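You operate a simulated robot arm through the tools that you are given. There is no shell and no other tool.

You are at the controls of a simulated robot arm. One attempt, no reset.

## Task
Rock the seed through the sieve and tip the chaff into its drawer.
Fine: the sieve goes back in the rocker; close the drawer; spill nothing.

It is judged by the outcome, as a careful person would: the job done as asked, and still so three seconds after it is handed in. It fails if anything else is knocked over, pushed out of place, dropped, spilled or broken.

## Robot
A 6-joint arm with a four-finger gripper, fixed in place. Base frame: the origin is on the floor under the middle of its stand, x ahead of it, y to its left, z up. Units: m, rad, N and s.
With the tool pointing down near the work surface it reaches from about 0.24 to 0.96 m from the base axis. Its first joint turns from -2.897 to 2.897 rad. Payload 3.67 kg.
Tool frame: the origin (TCP) lies between the finger pads and is the grasp point; the fingertips stand 0.028 m ahead of it; z points along the fingers, y is the line along which they close. The gripper opens to 0.112 m; its body begins 0.073 m behind the TCP.
Orientation is told as [roll, pitch, yaw] about the base's x, y, z axes, in that order, counted from this pose: with the fingers straight down and closing along the base's y, the tool's x points along the base's -x, its y along +y and its z along -z.

## Interface
- The arm moves only by the tool drive_tool. Its argument "steps" is a list of rows, each a list of 7 numbers: the turn, a rotation vector about the base's x, y, z in rad, then the shift along the base's x, y, z in mm, then the opening in per cent of the stroke, from 0 (shut) to 100 (fully open). In form: [[ax, ay, az, x, y, z, jaw], ...]. A call has 1 to 20 rows; each row is the pose to reach, as a shift and turn from the pose commanded when the call began. A row lasts 0.2 s, in which the tool goes at most 0.05 m and 0.15 rad; a call with a longer step from one row to the next is refused whole, and so is a gripper value outside its range. A pose out of reach is approached as far as the arm can. The call stops where the force on the tool passes 90 N (or 10 N more than at its start, if that is more) or the arm is blocked; 0.2 s more then pass. Each finger travels about 0.1025 m/s and halts on what it meets, pressing with about 40 N; the grip force reading is that of the motor and also rises with nothing between the fingers. The clock runs only during rows and for 0.2 s after the last one: add rows that repeat a pose to give the fingers time. The reply holds the time, the measured pose of the TCP, the force on the tool along the base axes, the opening and the grip force, in the units named above and with some noise, with the torque about the TCP (base axes, N m) and any sound that the robot's microphone picked up.
- Cameras (640 x 400 px; columns grow to the right, rows downward): "scene" is fixed at [0.4107, -0.5005, 1.4299]; the picture's right is [-1.00, 0.08, 0.00], its down [0.07, 0.97, -0.23] and it looks along [-0.02, -0.23, -0.97] (base axes); focal length 297 px, centre (320, 200). "wrist" rides on the gripper at [0.06, -0.018, -0.104] in the tool frame; the picture's right is [0.29, 0.96, 0.00], its down [-0.80, 0.24, -0.55] and it looks along [-0.53, 0.16, 0.83] (tool axes); focal length 234 px, centre (320, 200). There is no depth. A picture from a camera that has moved, and an enlarged one, comes with that camera's place and axes in the base frame and with its lens. The place of the scene camera against the robot may be out by one fixed shift of up to 0.012 m in any direction.
- camera(camera): a new picture of that camera. No time passes.
- close_up(camera, box): a new picture of the part [left, top, right, bottom] of that camera's present view, enlarged. No time passes.
- close_job(): hands the job in; it is judged then, once.

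Places have to be worked out from the pictures, the camera data and where the tool is seen. Open the gripper and draw the arm clear of the work before you hand the job in, unless the task says otherwise.

The tools are called as a command line: name --pt "numbers of a row" for each row, then --argument value for the rest, lists and objects as JSON in quotes. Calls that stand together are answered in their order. drive_tool: Moves the arm, as the interface text tells. Its arguments: {"type":"object","properties":{"steps":{"type":"array","items":{"type":"array","items":{"type":"number"}}}},"required":["steps"]} The other tools are called the same way: camera (camera) takes a picture; close_up (camera, box) takes an enlarged picture of a part of a camera's view; close_job () hands the job in.

At the start:

```text
t: 0.0
eef_pos: [0.122, -0.589, 1.0148]
tcp_rot: [0.0, 0.0, -0.001]
ft_force: [0.5, 0.0, 0.3]
wrist_torque: [0.01, -0.01, 0.01]
finger_gap: 0.1117
finger_force: 0.1
```

scene: 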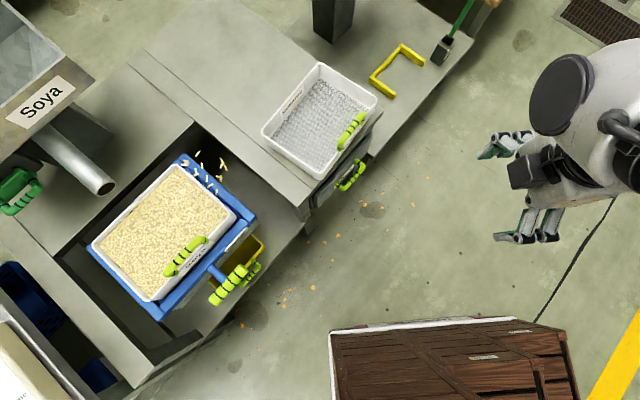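
wrist: 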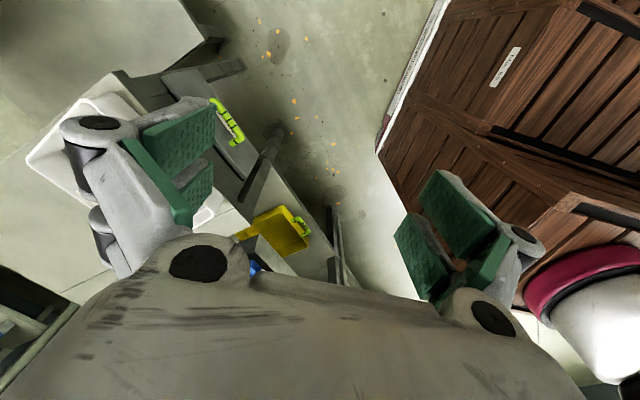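

I begin by studying the scene in enlarged views before any move.

close_up --camera "scene" --box '[60, 130, 300, 330]'

close_up --camera "scene" --box '[240, 40, 420, 220]'

close_up --camera "scene" --box '[0, 0, 320, 200]'

close_up --camera "scene" --box '[0, 200, 320, 400]'

close_up --camera "wrist" --box '[150, 80, 400, 290]'

```text
2.00 times, centred on (180, 230) of scene
camera zoom: at [0.4107, -0.5005, 1.4299], right [-1.0, 0.08, 0.0], down [0.07, 0.97, -0.23], along [-0.02, -0.23, -0.97], focal length 594 px, centre (600, 140)
```

zoom: 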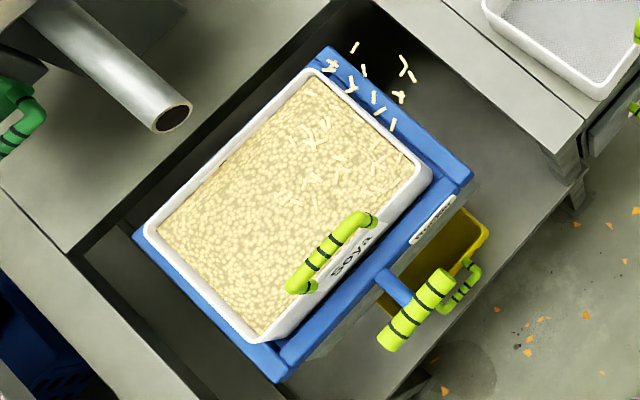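

```text
2.22 times, centred on (330, 130) of scene
camera zoom: at [0.4107, -0.5005, 1.4299], right [-1.0, 0.08, 0.0], down [0.07, 0.97, -0.23], along [-0.02, -0.23, -0.97], focal length 660 px, centre (298, 356)
```

zoom: 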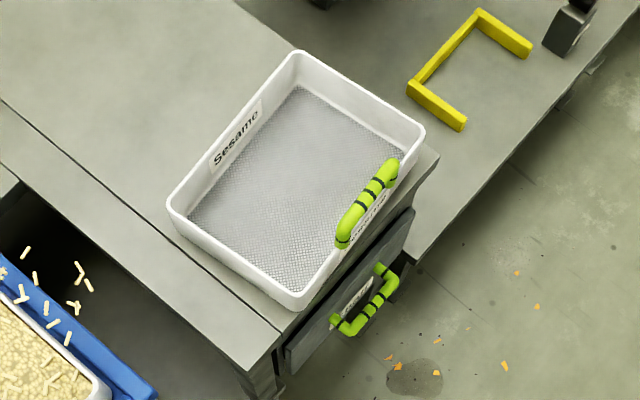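

```text
2.00 times, centred on (160, 100) of scene
camera zoom: at [0.4107, -0.5005, 1.4299], right [-1.0, 0.08, 0.0], down [0.07, 0.97, -0.23], along [-0.02, -0.23, -0.97], focal length 594 px, centre (640, 400)
```

zoom: 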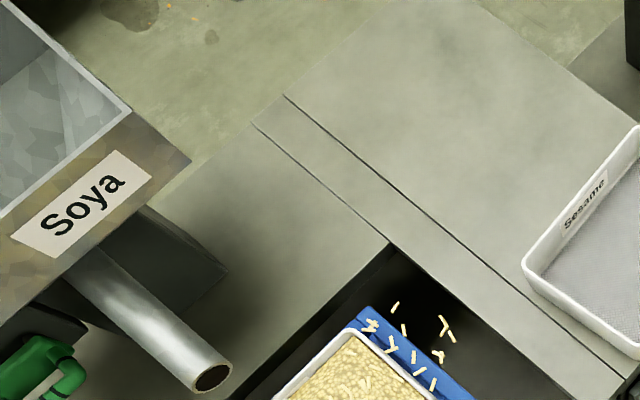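

```text
2.00 times, centred on (160, 300) of scene
camera zoom: at [0.4107, -0.5005, 1.4299], right [-1.0, 0.08, 0.0], down [0.07, 0.97, -0.23], along [-0.02, -0.23, -0.97], focal length 594 px, centre (640, 0)
```

zoom: 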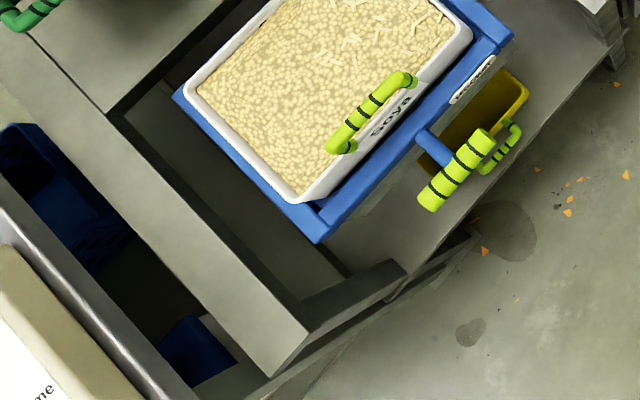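

```text
1.90 times, centred on (275, 185) of wrist
camera zoom: at [0.064, -0.607, 1.1189], right [-0.29, 0.96, 0.0], down [0.8, 0.24, 0.55], along [0.53, 0.16, -0.83], focal length 446 px, centre (406, 229)
```

zoom: 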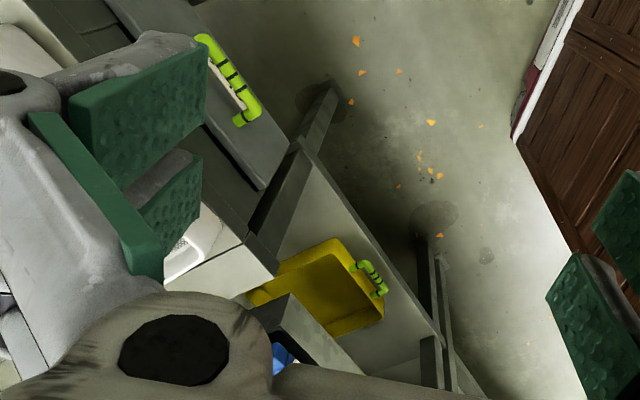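

The rocker (blue) holds the Soya sieve with seed and chaff; a drawer stands under the Sesame sieve. I look closer at the labels and handles.

close_up --camera "scene" --box '[300, 130, 380, 210]'

close_up --camera "scene" --box '[190, 190, 290, 310]'

close_up --camera "scene" --box '[300, 0, 500, 110]'

close_up --camera "scene" --box '[0, 250, 150, 400]'

close_up --camera "wrist" --box '[0, 60, 260, 260]'

close_up --camera "scene" --box '[150, 140, 250, 240]'

```text
5.00 times, centred on (340, 170) of scene
camera zoom: at [0.4107, -0.5005, 1.4299], right [-1.0, 0.08, 0.0], down [0.07, 0.97, -0.23], along [-0.02, -0.23, -0.97], focal length 1485 px, centre (220, 350)
```

zoom: 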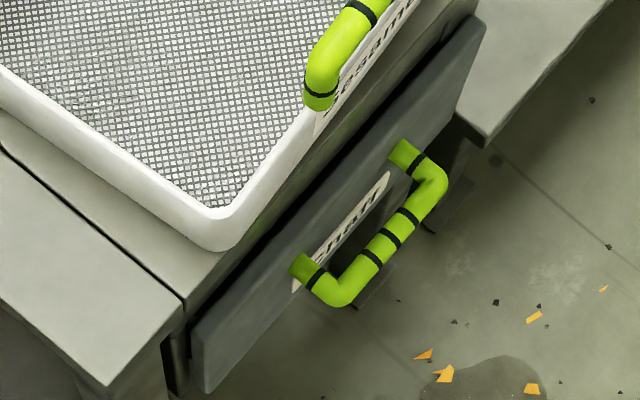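

```text
3.33 times, centred on (240, 250) of scene
camera zoom: at [0.4107, -0.5005, 1.4299], right [-1.0, 0.08, 0.0], down [0.07, 0.97, -0.23], along [-0.02, -0.23, -0.97], focal length 990 px, centre (587, 33)
```

zoom: 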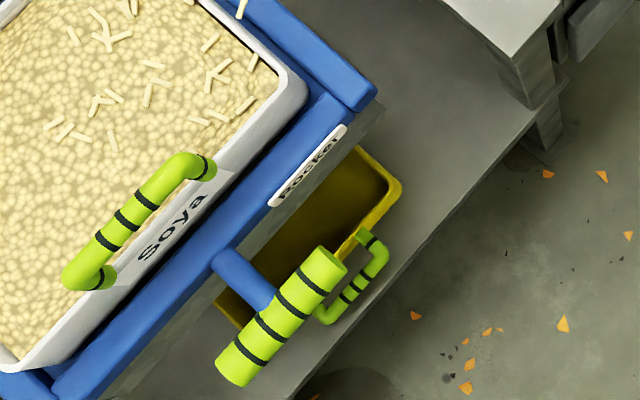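

```text
3.20 times, centred on (400, 55) of scene
camera zoom: at [0.4107, -0.5005, 1.4299], right [-1.0, 0.08, 0.0], down [0.07, 0.97, -0.23], along [-0.02, -0.23, -0.97], focal length 950 px, centre (64, 664)
```

zoom: 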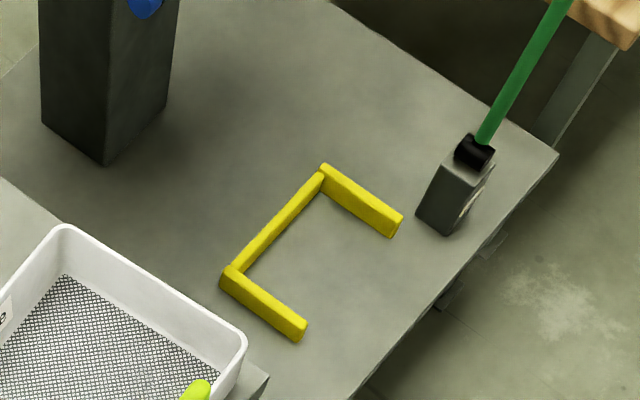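

```text
2.67 times, centred on (75, 325) of scene
camera zoom: at [0.4107, -0.5005, 1.4299], right [-1.0, 0.08, 0.0], down [0.07, 0.97, -0.23], along [-0.02, -0.23, -0.97], focal length 792 px, centre (973, -133)
```

zoom: 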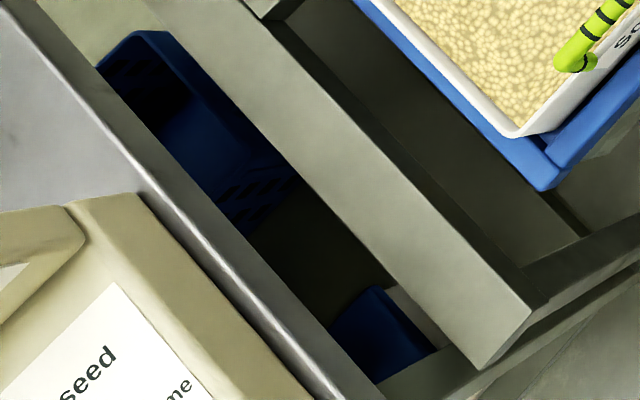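

```text
2.00 times, centred on (130, 160) of wrist
camera zoom: at [0.064, -0.607, 1.1189], right [-0.29, 0.96, 0.0], down [0.8, 0.24, 0.55], along [0.53, 0.16, -0.83], focal length 468 px, centre (700, 280)
```

zoom: 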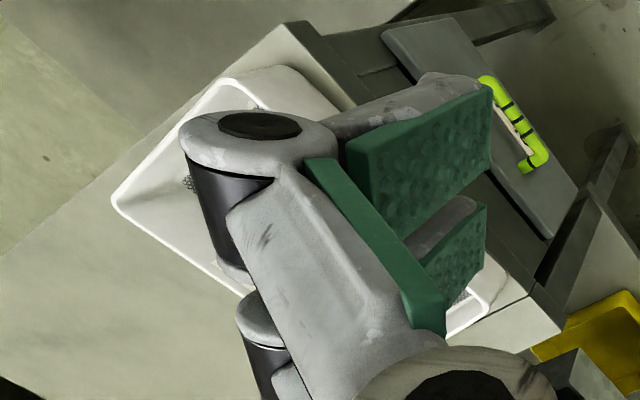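

```text
4.00 times, centred on (200, 190) of scene
camera zoom: at [0.4107, -0.5005, 1.4299], right [-1.0, 0.08, 0.0], down [0.07, 0.97, -0.23], along [-0.02, -0.23, -0.97], focal length 1188 px, centre (800, 240)
```

zoom: 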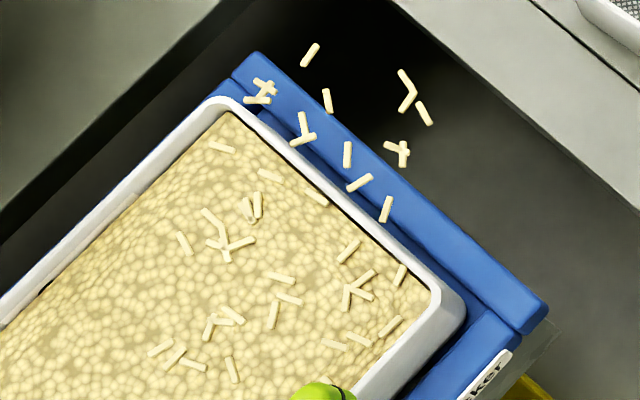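

The drawer handle triangulates to about (0.28, -0.78, 0.525), bar running along (0.72, 0.69). I move the arm up-and-back over free space and turn the wrist camera to look at the rocker for triangulation.

drive_tool --pt "0 0 -0.13 20 40 10 100" --pt "0 0 -0.26 40 75 20 100" --pt "0 0 -0.39 60 110 30 100" --pt "0 0 -0.52 80 145 40 100" --pt "0 0 -0.65 95 180 50 100" --pt "0 0 -0.78 110 210 60 100" --pt "0 0 -0.78 110 210 60 100"

camera --camera "wrist"

camera --camera "scene"

```text
t: 1.6
eef_pos: [0.2314, -0.3795, 1.075]
tcp_rot: [0.001, -0.001, -0.783]
ft_force: [-0.4, 0.9, -1.0]
wrist_torque: [0.01, 0.03, 0.0]
finger_gap: 0.1119
finger_force: 0.0
```

```text
taken
camera wrist: at [0.177, -0.3492, 1.1793], right [0.47, 0.88, 0.0], down [0.73, -0.39, 0.55], along [0.49, -0.26, -0.83], focal length 234 px, centre (320, 200)
```

wrist: 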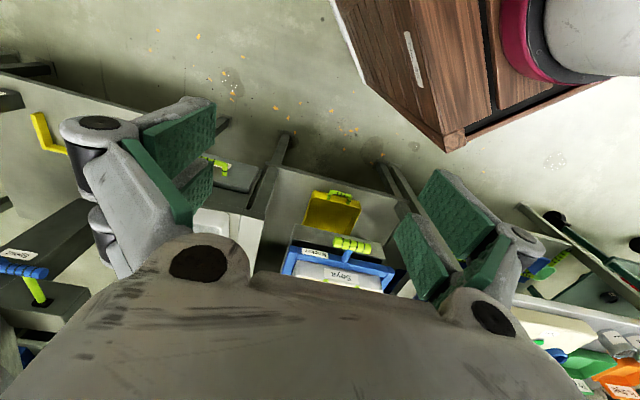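

```text
taken
```

scene: 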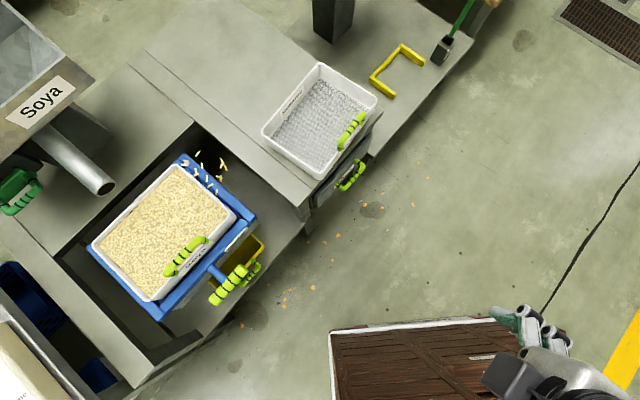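

The rocker, its knob and the Soya sieve front are now visible in the wrist view; I enlarge it for accurate matching.

close_up --camera "wrist" --box '[180, 150, 420, 300]'

close_up --camera "wrist" --box '[280, 180, 400, 300]'

close_up --camera "wrist" --box '[0, 80, 160, 400]'

close_up --camera "wrist" --box '[480, 200, 640, 400]'

```text
2.67 times, centred on (300, 225) of wrist
camera zoom: at [0.177, -0.3492, 1.1793], right [0.47, 0.88, 0.0], down [0.73, -0.39, 0.55], along [0.49, -0.26, -0.83], focal length 624 px, centre (373, 133)
```

zoom: 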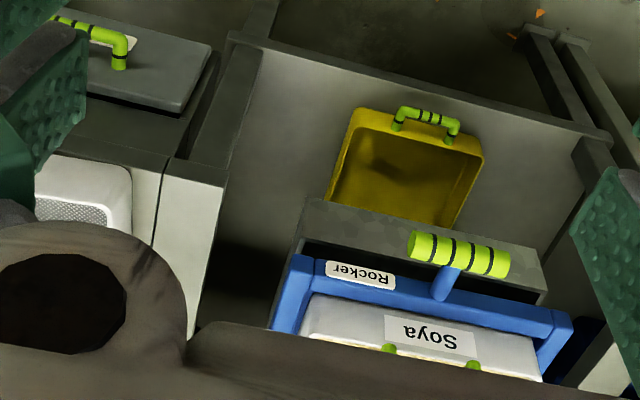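

```text
3.33 times, centred on (340, 240) of wrist
camera zoom: at [0.177, -0.3492, 1.1793], right [0.47, 0.88, 0.0], down [0.73, -0.39, 0.55], along [0.49, -0.26, -0.83], focal length 781 px, centre (253, 67)
```

zoom: 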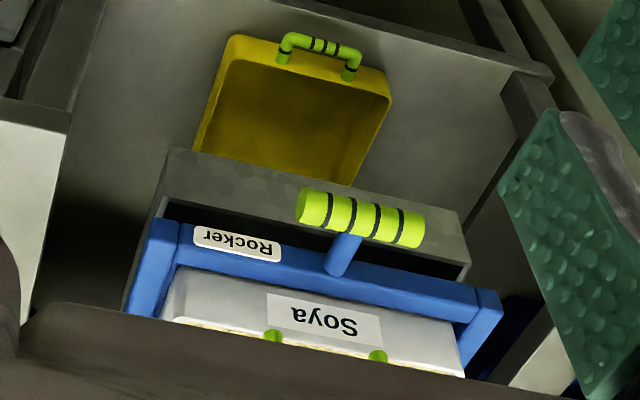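

```text
1.25 times, centred on (80, 240) of wrist
camera zoom: at [0.177, -0.3492, 1.1793], right [0.47, 0.88, 0.0], down [0.73, -0.39, 0.55], along [0.49, -0.26, -0.83], focal length 293 px, centre (620, 150)
```

zoom: 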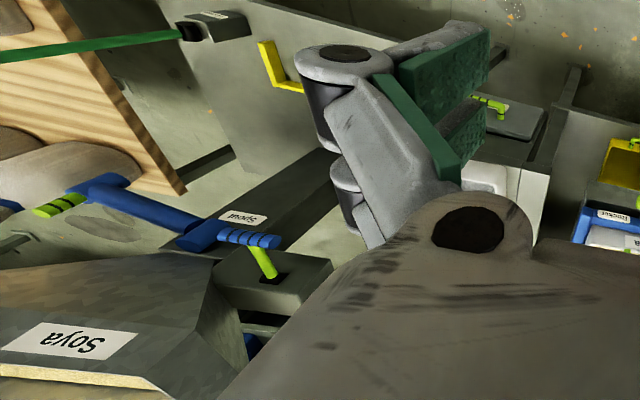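

```text
2.00 times, centred on (560, 300) of wrist
camera zoom: at [0.177, -0.3492, 1.1793], right [0.47, 0.88, 0.0], down [0.73, -0.39, 0.55], along [0.49, -0.26, -0.83], focal length 468 px, centre (-160, 0)
```

zoom: 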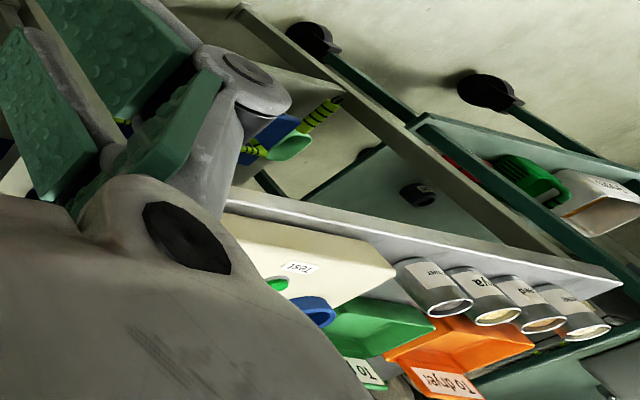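

Knob ≈ (0.623, -0.485, 0.716), rocker frame ≈ 0.33 m wide, tray underneath and centred. I check the gripper's finger shape and the tray/rocker undersides in enlarged views.

close_up --camera "scene" --box '[460, 290, 620, 400]'

close_up --camera "wrist" --box '[360, 140, 560, 340]'

close_up --camera "wrist" --box '[300, 180, 360, 260]'

```text
3.64 times, centred on (540, 345) of scene
camera zoom: at [0.4107, -0.5005, 1.4299], right [-1.0, 0.08, 0.0], down [0.07, 0.97, -0.23], along [-0.02, -0.23, -0.97], focal length 1080 px, centre (-480, -327)
```

zoom: 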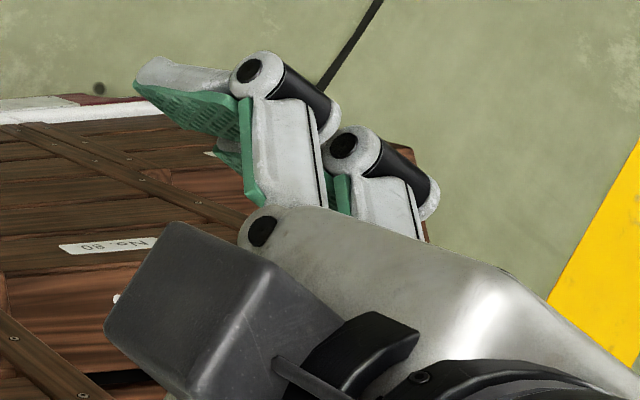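

```text
2.00 times, centred on (460, 240) of wrist
camera zoom: at [0.177, -0.3492, 1.1793], right [0.47, 0.88, 0.0], down [0.73, -0.39, 0.55], along [0.49, -0.26, -0.83], focal length 468 px, centre (40, 120)
```

zoom: 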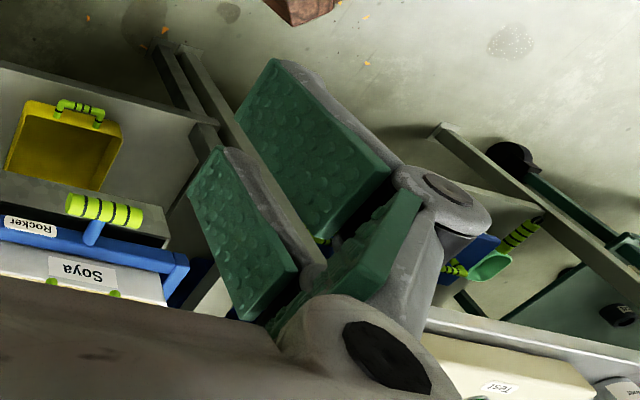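

```text
5.00 times, centred on (330, 220) of wrist
camera zoom: at [0.177, -0.3492, 1.1793], right [0.47, 0.88, 0.0], down [0.73, -0.39, 0.55], along [0.49, -0.26, -0.83], focal length 1171 px, centre (270, 100)
```

zoom: 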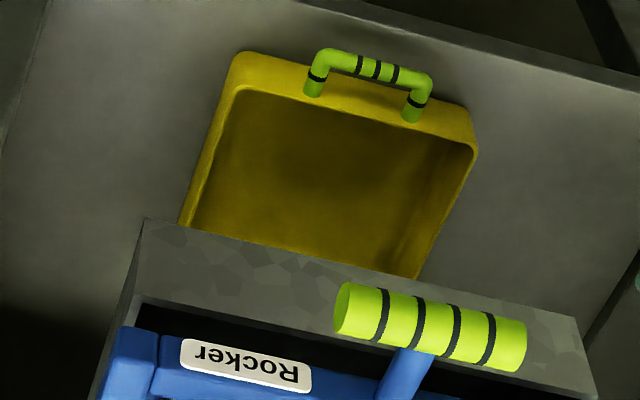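

All consistent. Next I travel to above the rocker knob with the fingers turned to close along the bench's front-back direction (yaw ≈ 0.76), jaw about half open.

drive_tool --pt "0 0 0.129 33 -9 -15 90" --pt "0 0 0.257 65 -18 -30 80" --pt "0 0 0.386 98 -26 -45 70" --pt "0 0 0.514 131 -35 -60 60" --pt "0 0 0.643 163 -44 -75 55" --pt "0 0 0.771 196 -53 -90 55" --pt "0 0 0.9 229 -61 -105 55" --pt "0 0 1.029 261 -70 -120 55" --pt "0 0 1.157 294 -79 -135 55" --pt "0 0 1.286 327 -88 -150 55" --pt "0 0 1.414 359 -96 -165 55" --pt "0 0 1.543 392 -105 -180 55" --pt "0 0 1.543 392 -105 -180 55"

camera --camera "wrist"

camera --camera "scene"

```text
t: 4.4
eef_pos: [0.625, -0.4831, 0.8959]
tcp_rot: [0.001, -0.002, 0.762]
ft_force: [-0.3, 0.3, 0.2]
wrist_torque: [-0.01, 0.0, 0.0]
finger_gap: 0.0619
finger_force: 0.0
```

```text
taken
camera wrist: at [0.596, -0.5378, 0.9997], right [-0.87, 0.49, 0.0], down [0.41, 0.72, 0.55], along [0.27, 0.48, -0.83], focal length 234 px, centre (320, 200)
```

wrist: 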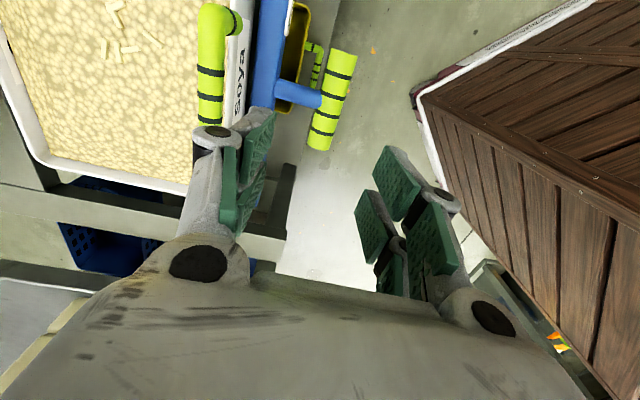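

```text
taken
```

scene: 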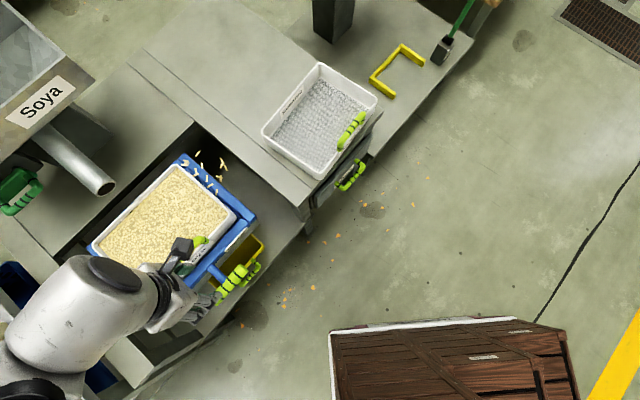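

The knob shows ahead of the fingers in the wrist view; I enlarge it to fix its centre and axis accurately.

close_up --camera "wrist" --box '[190, 0, 390, 200]'

close_up --camera "wrist" --box '[280, 20, 400, 160]'

```text
2.00 times, centred on (290, 100) of wrist
camera zoom: at [0.596, -0.5378, 0.9997], right [-0.87, 0.49, 0.0], down [0.41, 0.72, 0.55], along [0.27, 0.48, -0.83], focal length 468 px, centre (380, 400)
```

zoom: 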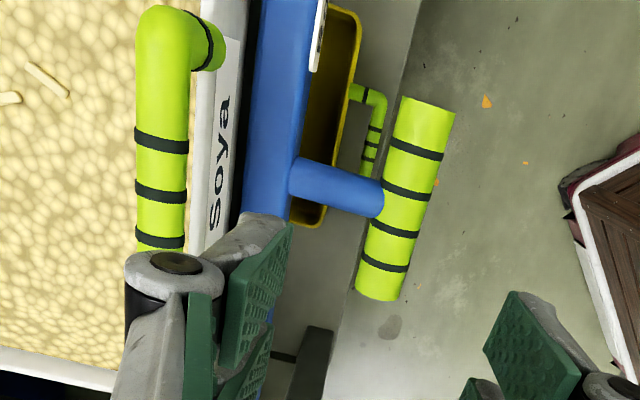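

```text
2.86 times, centred on (340, 90) of wrist
camera zoom: at [0.596, -0.5378, 0.9997], right [-0.87, 0.49, 0.0], down [0.41, 0.72, 0.55], along [0.27, 0.48, -0.83], focal length 669 px, centre (263, 514)
```

zoom: 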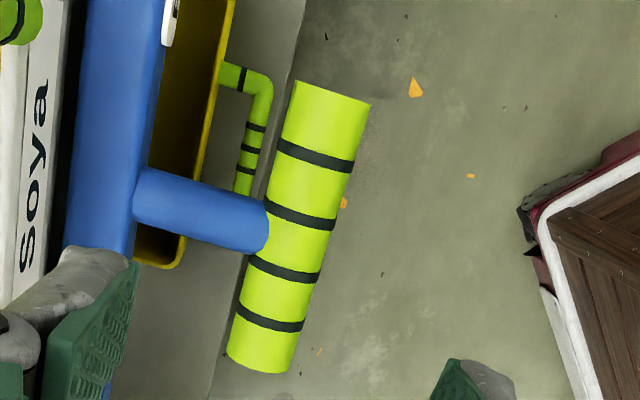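

Knob refined to about (0.612, -0.483, 0.716), axis at 45°, rod (⌀0.022) in its middle, so I will grip on the +x+y side of the rod. I go to a stand-off above that spot first and look again.

drive_tool --pt "0 0 0.012 8 15 -30 50" --pt "0 0 0.023 16 30 -60 50" --pt "0 0 0.023 16 30 -96 50" --pt "0 0 0.023 16 30 -96 50"

camera --camera "wrist"

close_up --camera "scene" --box '[130, 190, 290, 310]'

```text
t: 5.4
eef_pos: [0.6408, -0.4547, 0.7971]
tcp_rot: [0.0, 0.0, 0.785]
ft_force: [0.7, 0.2, 0.3]
wrist_torque: [0.01, 0.0, 0.02]
finger_gap: 0.056
finger_force: 0.0
```

```text
taken
camera wrist: at [0.6122, -0.5096, 0.9011], right [-0.88, 0.47, 0.0], down [0.39, 0.73, 0.55], along [0.26, 0.49, -0.83], focal length 234 px, centre (320, 200)
```

wrist: 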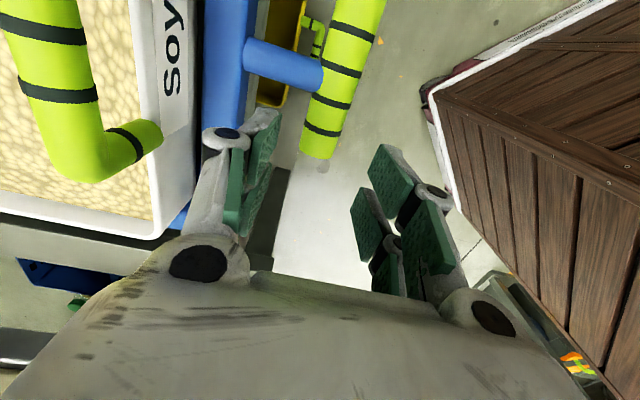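

```text
3.33 times, centred on (210, 250) of scene
camera zoom: at [0.4107, -0.5005, 1.4299], right [-1.0, 0.08, 0.0], down [0.07, 0.97, -0.23], along [-0.02, -0.23, -0.97], focal length 990 px, centre (687, 33)
```

zoom: 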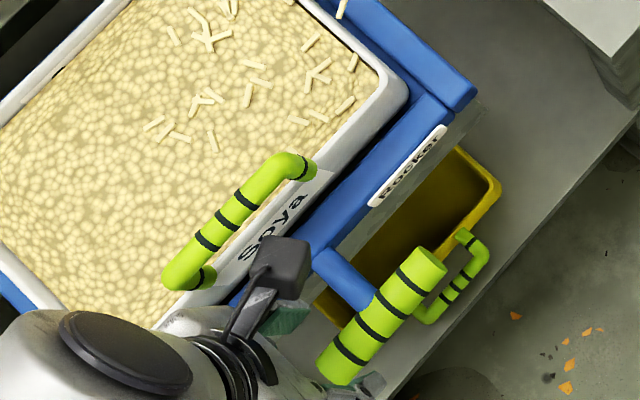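

Knob end sits at about (0.647, -0.444), as predicted; rail front is ~0.065 behind the knob axis, so I narrow the jaw to ~42% and lower carefully.

drive_tool --pt "0 0 0 1 1 0 42" --pt "0 0 0 1 1 -20 42" --pt "0 0 0 1 1 -40 42" --pt "0 0 0 1 1 -55 42" --pt "0 0 0 1 1 -55 42"

camera --camera "wrist"

close_up --camera "scene" --box '[130, 190, 290, 310]'

```text
t: 6.6
eef_pos: [0.641, -0.453, 0.7436]
tcp_rot: [0.0, 0.0, 0.786]
ft_force: [0.0, 0.2, 0.4]
wrist_torque: [0.02, 0.01, 0.03]
finger_gap: 0.0473
finger_force: 0.0
```

```text
taken
camera wrist: at [0.6135, -0.5078, 0.8477], right [-0.88, 0.47, 0.0], down [0.39, 0.73, 0.55], along [0.26, 0.49, -0.83], focal length 234 px, centre (320, 200)
```

wrist: 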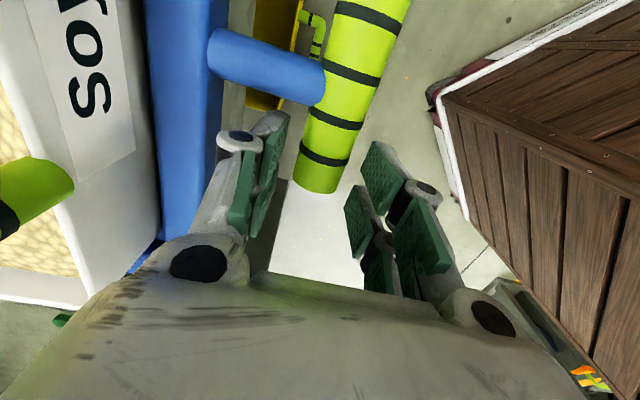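

```text
3.33 times, centred on (210, 250) of scene
camera zoom: at [0.4107, -0.5005, 1.4299], right [-1.0, 0.08, 0.0], down [0.07, 0.97, -0.23], along [-0.02, -0.23, -0.97], focal length 990 px, centre (687, 33)
```

zoom: 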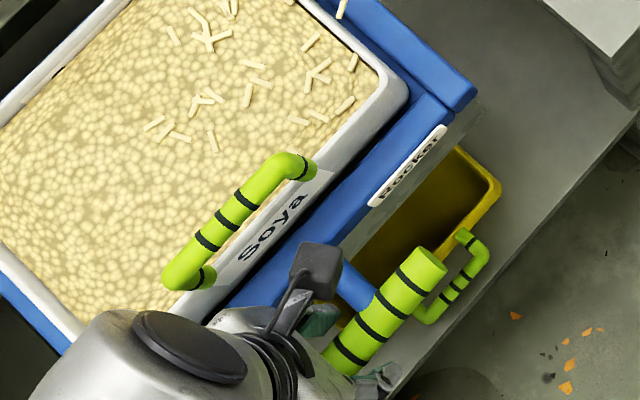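

Knob is centred between the finger sets (axis at column ~332 at row 136, as predicted for the tool plane). I lower 24 mm more and close.

drive_tool --pt "0 0 0 0 0 -12 42" --pt "0 0 0 0 0 -24 42" --pt "0 0 0 0 0 -24 42"

camera --camera "wrist"

```text
t: 7.4
eef_pos: [0.642, -0.4531, 0.7191]
tcp_rot: [0.001, 0.001, 0.787]
ft_force: [0.2, -0.7, 0.5]
wrist_torque: [0.0, -0.01, 0.0]
finger_gap: 0.0472
finger_force: 0.1
```

```text
taken
camera wrist: at [0.6137, -0.5075, 0.8238], right [-0.88, 0.47, 0.0], down [0.39, 0.73, 0.55], along [0.26, 0.49, -0.83], focal length 234 px, centre (320, 200)
```

wrist: 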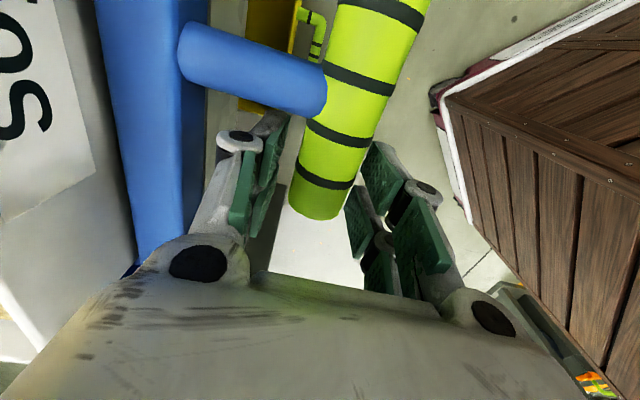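

No force, knob is between the finger sets. I close the grip on it.

drive_tool --pt "0 0 0 0 0 0 30" --pt "0 0 0 0 0 0 20" --pt "0 0 0 0 0 0 10" --pt "0 0 0 0 0 0 10"

camera --camera "wrist"

```text
t: 8.4
eef_pos: [0.6427, -0.4536, 0.7198]
tcp_rot: [-0.002, 0.0, 0.785]
ft_force: [8.8, -10.2, -2.9]
wrist_torque: [-0.01, -0.1, -0.06]
finger_gap: 0.0264
finger_force: 45.0
```

```text
taken
camera wrist: at [0.6145, -0.5083, 0.8241], right [-0.88, 0.47, 0.0], down [0.39, 0.73, 0.55], along [0.26, 0.49, -0.83], focal length 234 px, centre (320, 200)
```

wrist: 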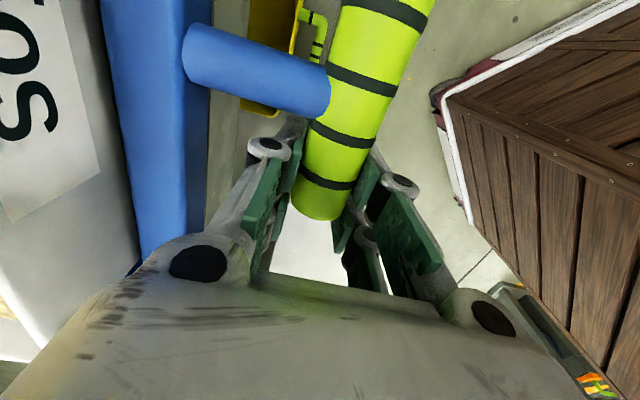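

Grip holds (gap 26 mm, 45 N). I probe the free direction with a small 15 mm pull outward.

drive_tool --pt "0 0 0 -4 4 0 10" --pt "0 0 0 -7 7 0 10" --pt "0 0 0 -10 10 0 10" --pt "0 0 0 -10 10 0 10"

camera --camera "wrist"

camera --camera "scene"

```text
t: 9.1
eef_pos: [0.6424, -0.4538, 0.7206]
tcp_rot: [-0.025, -0.002, 0.788]
ft_force: [14.1, -30.8, -40.0]
wrist_torque: [0.68, -0.3, -0.32]
finger_gap: 0.0263
finger_force: 44.4
stopped in row 3: the force on the tool passed its limit at 95 N (the readings are from after the stop); the commanded pose is now the measured one
```

```text
taken
camera wrist: at [0.6128, -0.5067, 0.8249], right [-0.88, 0.47, -0.03], down [0.38, 0.74, 0.55], along [0.28, 0.47, -0.84], focal length 234 px, centre (320, 200)
```

wrist: 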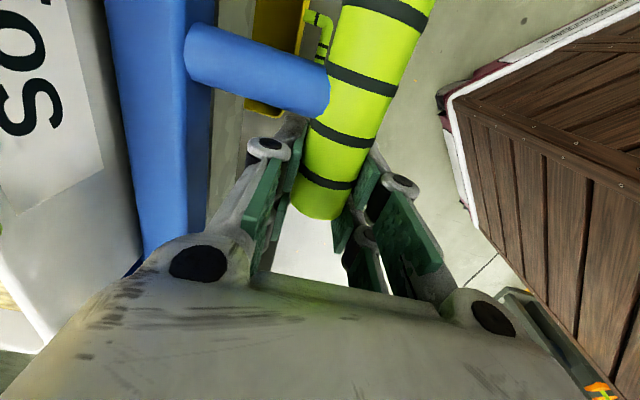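

```text
taken
```

scene: 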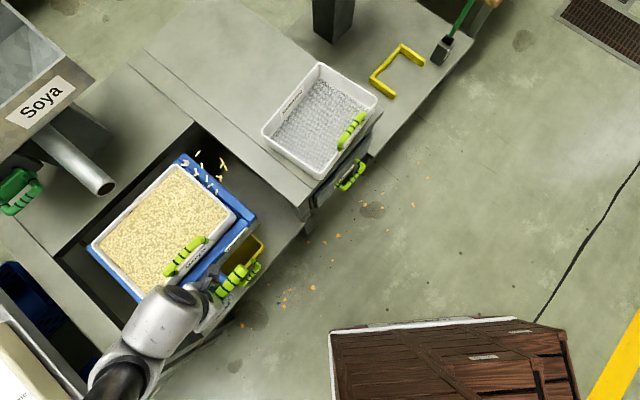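

The rocker doesn't give outward. I relax the strain and probe sideways along the bench (±), where the frame has free space.

drive_tool --pt "0.025 0 0 0 0 0 10" --pt "0.025 0 0 -3 -3 0 10" --pt "0.025 0 0 -6 -6 0 10" --pt "0.025 0 0 -9 -9 0 10" --pt "0.025 0 0 -9 -9 0 10"

camera --camera "scene"

```text
t: 10.3
eef_pos: [0.635, -0.4607, 0.7237]
tcp_rot: [-0.012, -0.018, 0.791]
ft_force: [67.2, 23.2, 3.3]
wrist_torque: [-0.27, -0.52, 0.12]
finger_gap: 0.0268
finger_force: 44.7
```

```text
taken
```

scene: 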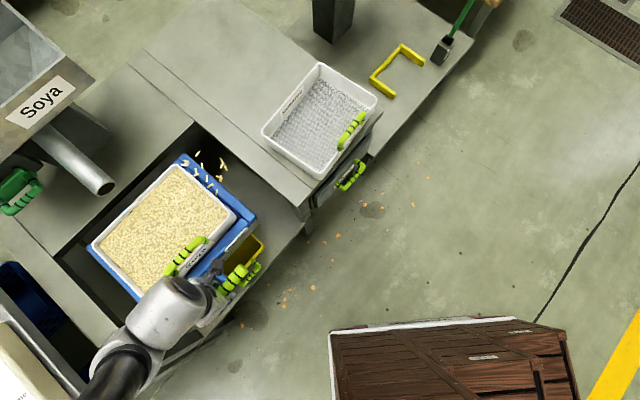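

The frame didn't move; the pads only slid on the knob. I undo that and probe inward (away from the robot).

drive_tool --pt "0 0.01 0 3 3 0 10" --pt "0.01 0.018 0 7 7 -3 10" --pt "0.01 0.018 0 9 5 -3 10" --pt "0.01 0.018 0 11 3 -3 10" --pt "0.01 0.018 0 14 0 -3 10" --pt "0.01 0.018 0 14 0 -3 10"

camera --camera "scene"

camera --camera "wrist"

```text
t: 11.7
eef_pos: [0.6407, -0.4546, 0.7157]
tcp_rot: [0.03, -0.014, 0.785]
ft_force: [-58.7, 11.1, 1.0]
wrist_torque: [0.11, 0.24, 0.07]
finger_gap: 0.0268
finger_force: 44.8
```

```text
taken
```

scene: 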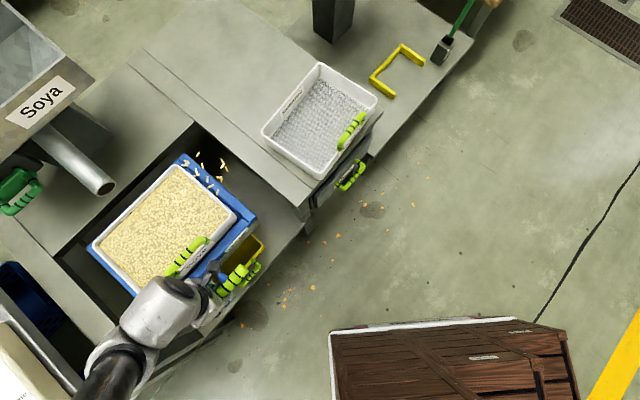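

```text
taken
camera wrist: at [0.614, -0.5134, 0.8198], right [-0.88, 0.47, 0.02], down [0.4, 0.72, 0.57], along [0.25, 0.51, -0.82], focal length 234 px, centre (320, 200)
```

wrist: 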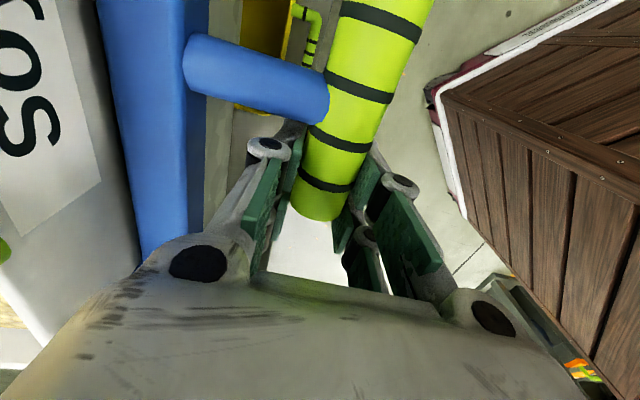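

Inward is blocked too, but the tool dipped and rolled slightly, suggesting the rocker pivots. I return to the neutral grip pose and probe vertically, gently.

drive_tool --pt "-0.01 -0.016 -0.003 -5.4 9.3 2 10" --pt "-0.01 -0.016 -0.003 -5.4 9.3 2 10"

drive_tool --pt "0 0 0 0 0 -4 10" --pt "0 0 0 0 0 -8 10" --pt "0 0 0 0 0 -12 10" --pt "0 0 0 0 0 -12 10"

camera --camera "scene"

camera --camera "wrist"

```text
t: 12.3
eef_pos: [0.6429, -0.4545, 0.721]
tcp_rot: [-0.011, -0.019, 0.786]
ft_force: [-27.0, -35.2, 2.9]
wrist_torque: [0.02, -0.11, 0.03]
finger_gap: 0.0266
finger_force: 45.2
```

```text
t: 13.3
eef_pos: [0.6429, -0.4517, 0.7097]
tcp_rot: [-0.009, -0.019, 0.786]
ft_force: [9.4, -44.6, 6.4]
wrist_torque: [-0.04, -0.42, -0.05]
finger_gap: 0.0265
finger_force: 45.2
```

```text
taken
```

scene: 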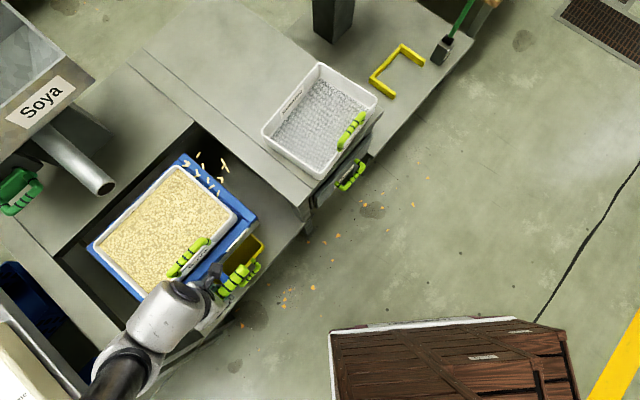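

```text
taken
camera wrist: at [0.6132, -0.5085, 0.8125], right [-0.88, 0.47, -0.02], down [0.38, 0.73, 0.57], along [0.28, 0.49, -0.82], focal length 234 px, centre (320, 200)
```

wrist: 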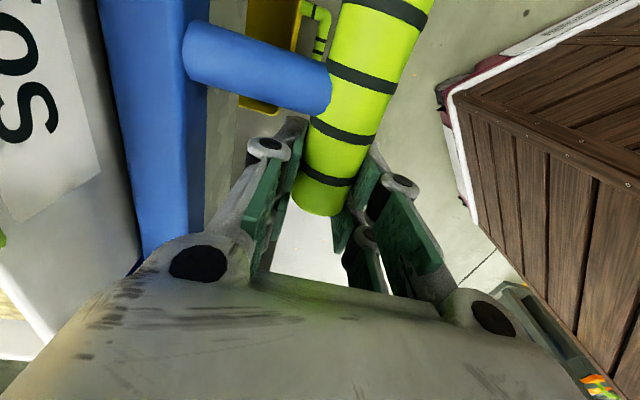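

The knob moved down ~11 mm with only ~6 N: the rocker see-saws, handle up and down. I check the sieve in close-up for its tilt.

close_up --camera "scene" --box '[60, 140, 300, 330]'

```text
2.11 times, centred on (180, 235) of scene
camera zoom: at [0.4107, -0.5005, 1.4299], right [-1.0, 0.08, 0.0], down [0.07, 0.97, -0.23], along [-0.02, -0.23, -0.97], focal length 625 px, centre (615, 126)
```

zoom: 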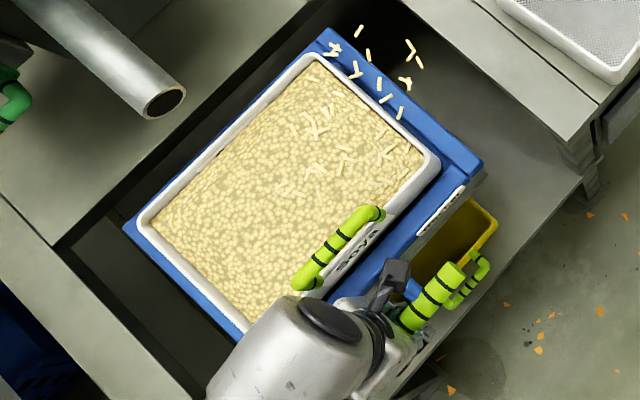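

I shift a few mm to bleed off the sideways strain, then probe upward to learn the upward travel.

drive_tool --pt "0.005 0.01 0 1 -5 0 10" --pt "0.01 0.018 0 1 -5 6 10" --pt "0.01 0.018 0 0 -3 12 10" --pt "0.01 0.018 0 0 -3 18 10" --pt "0.01 0.018 0 0 -3 24 10" --pt "0.01 0.018 0 0 -3 24 10"

close_up --camera "scene" --box '[60, 140, 300, 330]'

camera --camera "wrist"

```text
t: 14.7
eef_pos: [0.6403, -0.4544, 0.7317]
tcp_rot: [0.015, -0.012, 0.784]
ft_force: [16.2, -27.9, -14.8]
wrist_torque: [-0.14, 0.06, 0.08]
finger_gap: 0.028
finger_force: 15.7
```

```text
2.11 times, centred on (180, 235) of scene
camera zoom: at [0.4107, -0.5005, 1.4299], right [-1.0, 0.08, 0.0], down [0.07, 0.97, -0.23], along [-0.02, -0.23, -0.97], focal length 625 px, centre (615, 126)
```

zoom: 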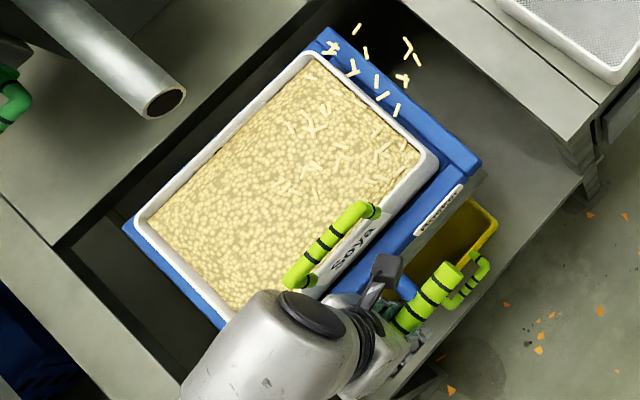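

```text
taken
camera wrist: at [0.6125, -0.512, 0.8357], right [-0.88, 0.47, 0.01], down [0.4, 0.72, 0.57], along [0.26, 0.5, -0.82], focal length 234 px, centre (320, 200)
```

wrist: 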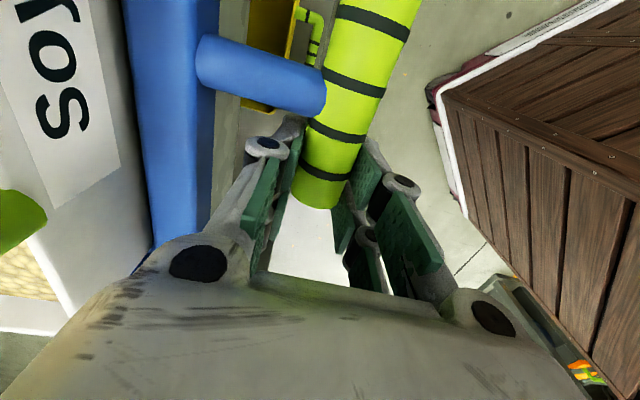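

The knob slipped ~8 mm in the pads on the way up, so I'll re-grip deeper. First I open a little and look at where the knob rests.

drive_tool --pt "0 0 0 0 0 -6 10" --pt "0 0 0 0 0 -6 25" --pt "0 0 0 0 0 -6 40" --pt "0 0 0 0 0 -6 40" --pt "0 0 0 0 0 -6 40"

camera --camera "wrist"

close_up --camera "scene" --box '[60, 140, 300, 330]'

```text
t: 15.9
eef_pos: [0.6414, -0.4524, 0.7269]
tcp_rot: [0.014, -0.011, 0.787]
ft_force: [0.3, 0.8, 1.6]
wrist_torque: [0.0, -0.02, 0.0]
finger_gap: 0.0447
finger_force: 0.2
```

```text
taken
camera wrist: at [0.6124, -0.5091, 0.8304], right [-0.88, 0.47, 0.01], down [0.4, 0.72, 0.57], along [0.26, 0.5, -0.82], focal length 234 px, centre (320, 200)
```

wrist: 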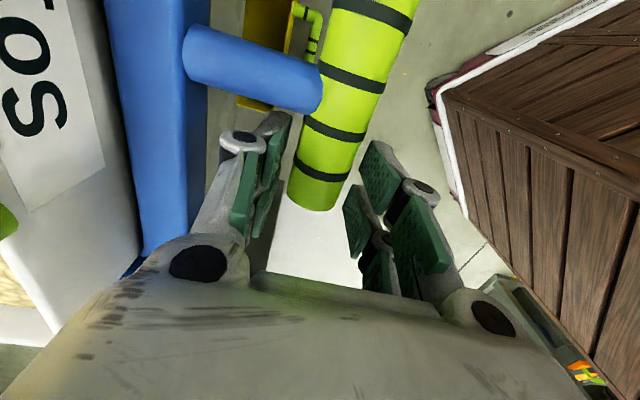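

```text
2.11 times, centred on (180, 235) of scene
camera zoom: at [0.4107, -0.5005, 1.4299], right [-1.0, 0.08, 0.0], down [0.07, 0.97, -0.23], along [-0.02, -0.23, -0.97], focal length 625 px, centre (615, 126)
```

zoom: 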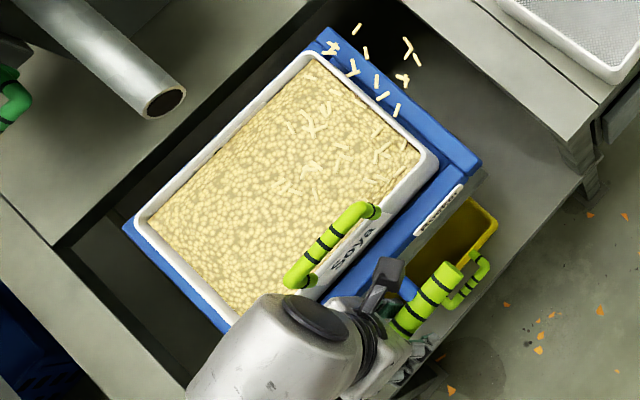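

Knob is back at its original height and stays put by itself. I re-grip with the pads deeper around it and try the upward travel again with a firmer hold.

drive_tool --pt "-0.005 0.005 0 0 0 -8 40" --pt "-0.012 0.012 0 0 -1 -17 40" --pt "-0.012 0.012 0 0 -1 -17 25" --pt "-0.012 0.012 0 0 -1 -17 10" --pt "-0.012 0.012 0 0 -1 -17 0" --pt "-0.012 0.012 0 0 -1 -17 0"

drive_tool --pt "0 0 0 0 0 4 0" --pt "0 0 0 0 0 8 0" --pt "0 0 0 0 0 12 0" --pt "0 0 0 0 0 12 0"

camera --camera "wrist"

close_up --camera "scene" --box '[60, 140, 300, 330]'

```text
t: 17.3
eef_pos: [0.6407, -0.4542, 0.7102]
tcp_rot: [0.013, 0.003, 0.786]
ft_force: [7.8, -9.5, -6.8]
wrist_torque: [0.21, 0.14, 0.14]
finger_gap: 0.0265
finger_force: 45.3
```

```text
t: 18.3
eef_pos: [0.6415, -0.454, 0.7207]
tcp_rot: [0.019, 0.006, 0.785]
ft_force: [10.0, -16.3, -47.1]
wrist_torque: [0.32, -0.03, 0.15]
finger_gap: 0.0265
finger_force: 45.1
```

```text
taken
camera wrist: at [0.615, -0.5105, 0.8245], right [-0.88, 0.47, 0.02], down [0.4, 0.73, 0.55], along [0.25, 0.5, -0.83], focal length 234 px, centre (320, 200)
```

wrist: 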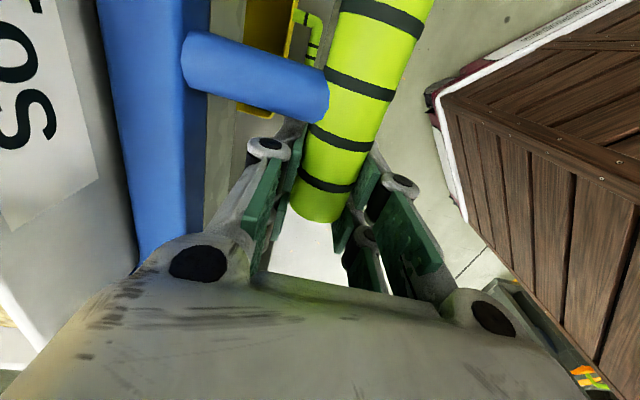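

```text
2.11 times, centred on (180, 235) of scene
camera zoom: at [0.4107, -0.5005, 1.4299], right [-1.0, 0.08, 0.0], down [0.07, 0.97, -0.23], along [-0.02, -0.23, -0.97], focal length 625 px, centre (615, 126)
```

zoom: 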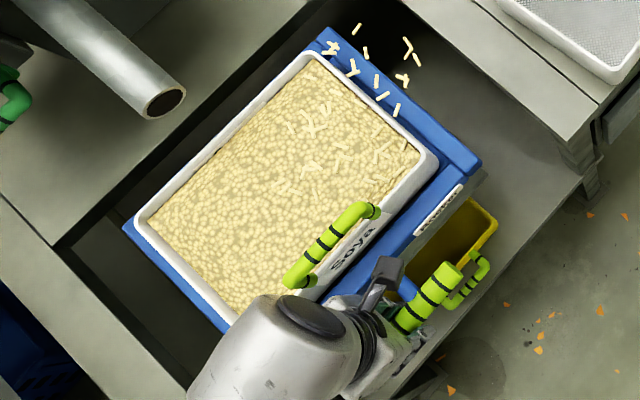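

Upward is a hard stop (47 N, no motion), so the start position is the top of the stroke. I now stroke downward with a slight inward arc and read the forces.

drive_tool --pt "0 0 0 0 0 -8 0" --pt "0 0 0 0.7 -0.7 -16 0" --pt "0 0 0 1.4 -1.4 -24 0" --pt "0 0 0 2.1 -2.1 -32 0" --pt "0 0 0 2.1 -2.1 -32 0"

camera --camera "wrist"

close_up --camera "scene" --box '[60, 140, 300, 330]'

```text
t: 19.5
eef_pos: [0.6424, -0.4553, 0.6907]
tcp_rot: [0.017, 0.006, 0.787]
ft_force: [6.7, 18.1, 4.8]
wrist_torque: [0.18, -0.38, -0.04]
finger_gap: 0.0265
finger_force: 44.6
heard: click
```

```text
taken
camera wrist: at [0.6155, -0.511, 0.7951], right [-0.88, 0.47, 0.02], down [0.4, 0.73, 0.55], along [0.25, 0.49, -0.83], focal length 234 px, centre (320, 200)
```

wrist: 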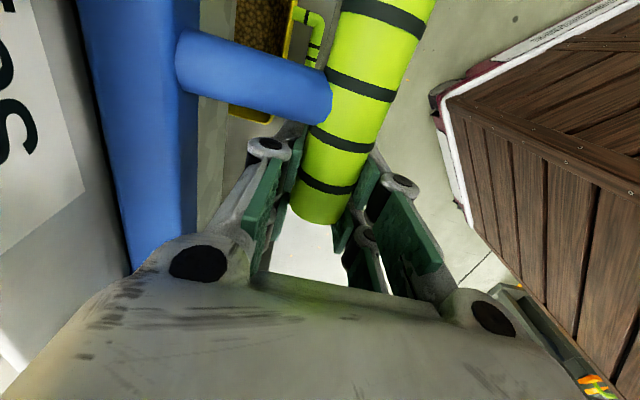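

```text
2.11 times, centred on (180, 235) of scene
camera zoom: at [0.4107, -0.5005, 1.4299], right [-1.0, 0.08, 0.0], down [0.07, 0.97, -0.23], along [-0.02, -0.23, -0.97], focal length 625 px, centre (615, 126)
```

zoom: 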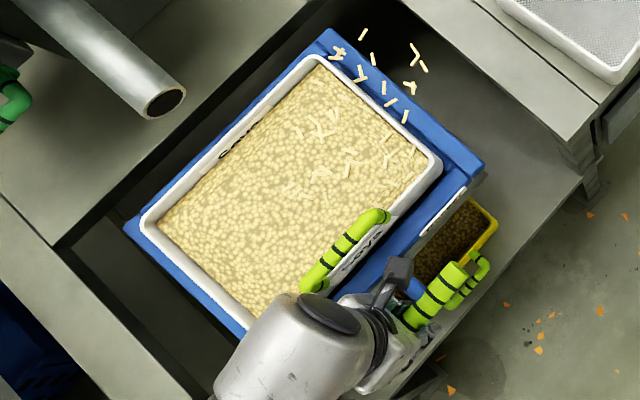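

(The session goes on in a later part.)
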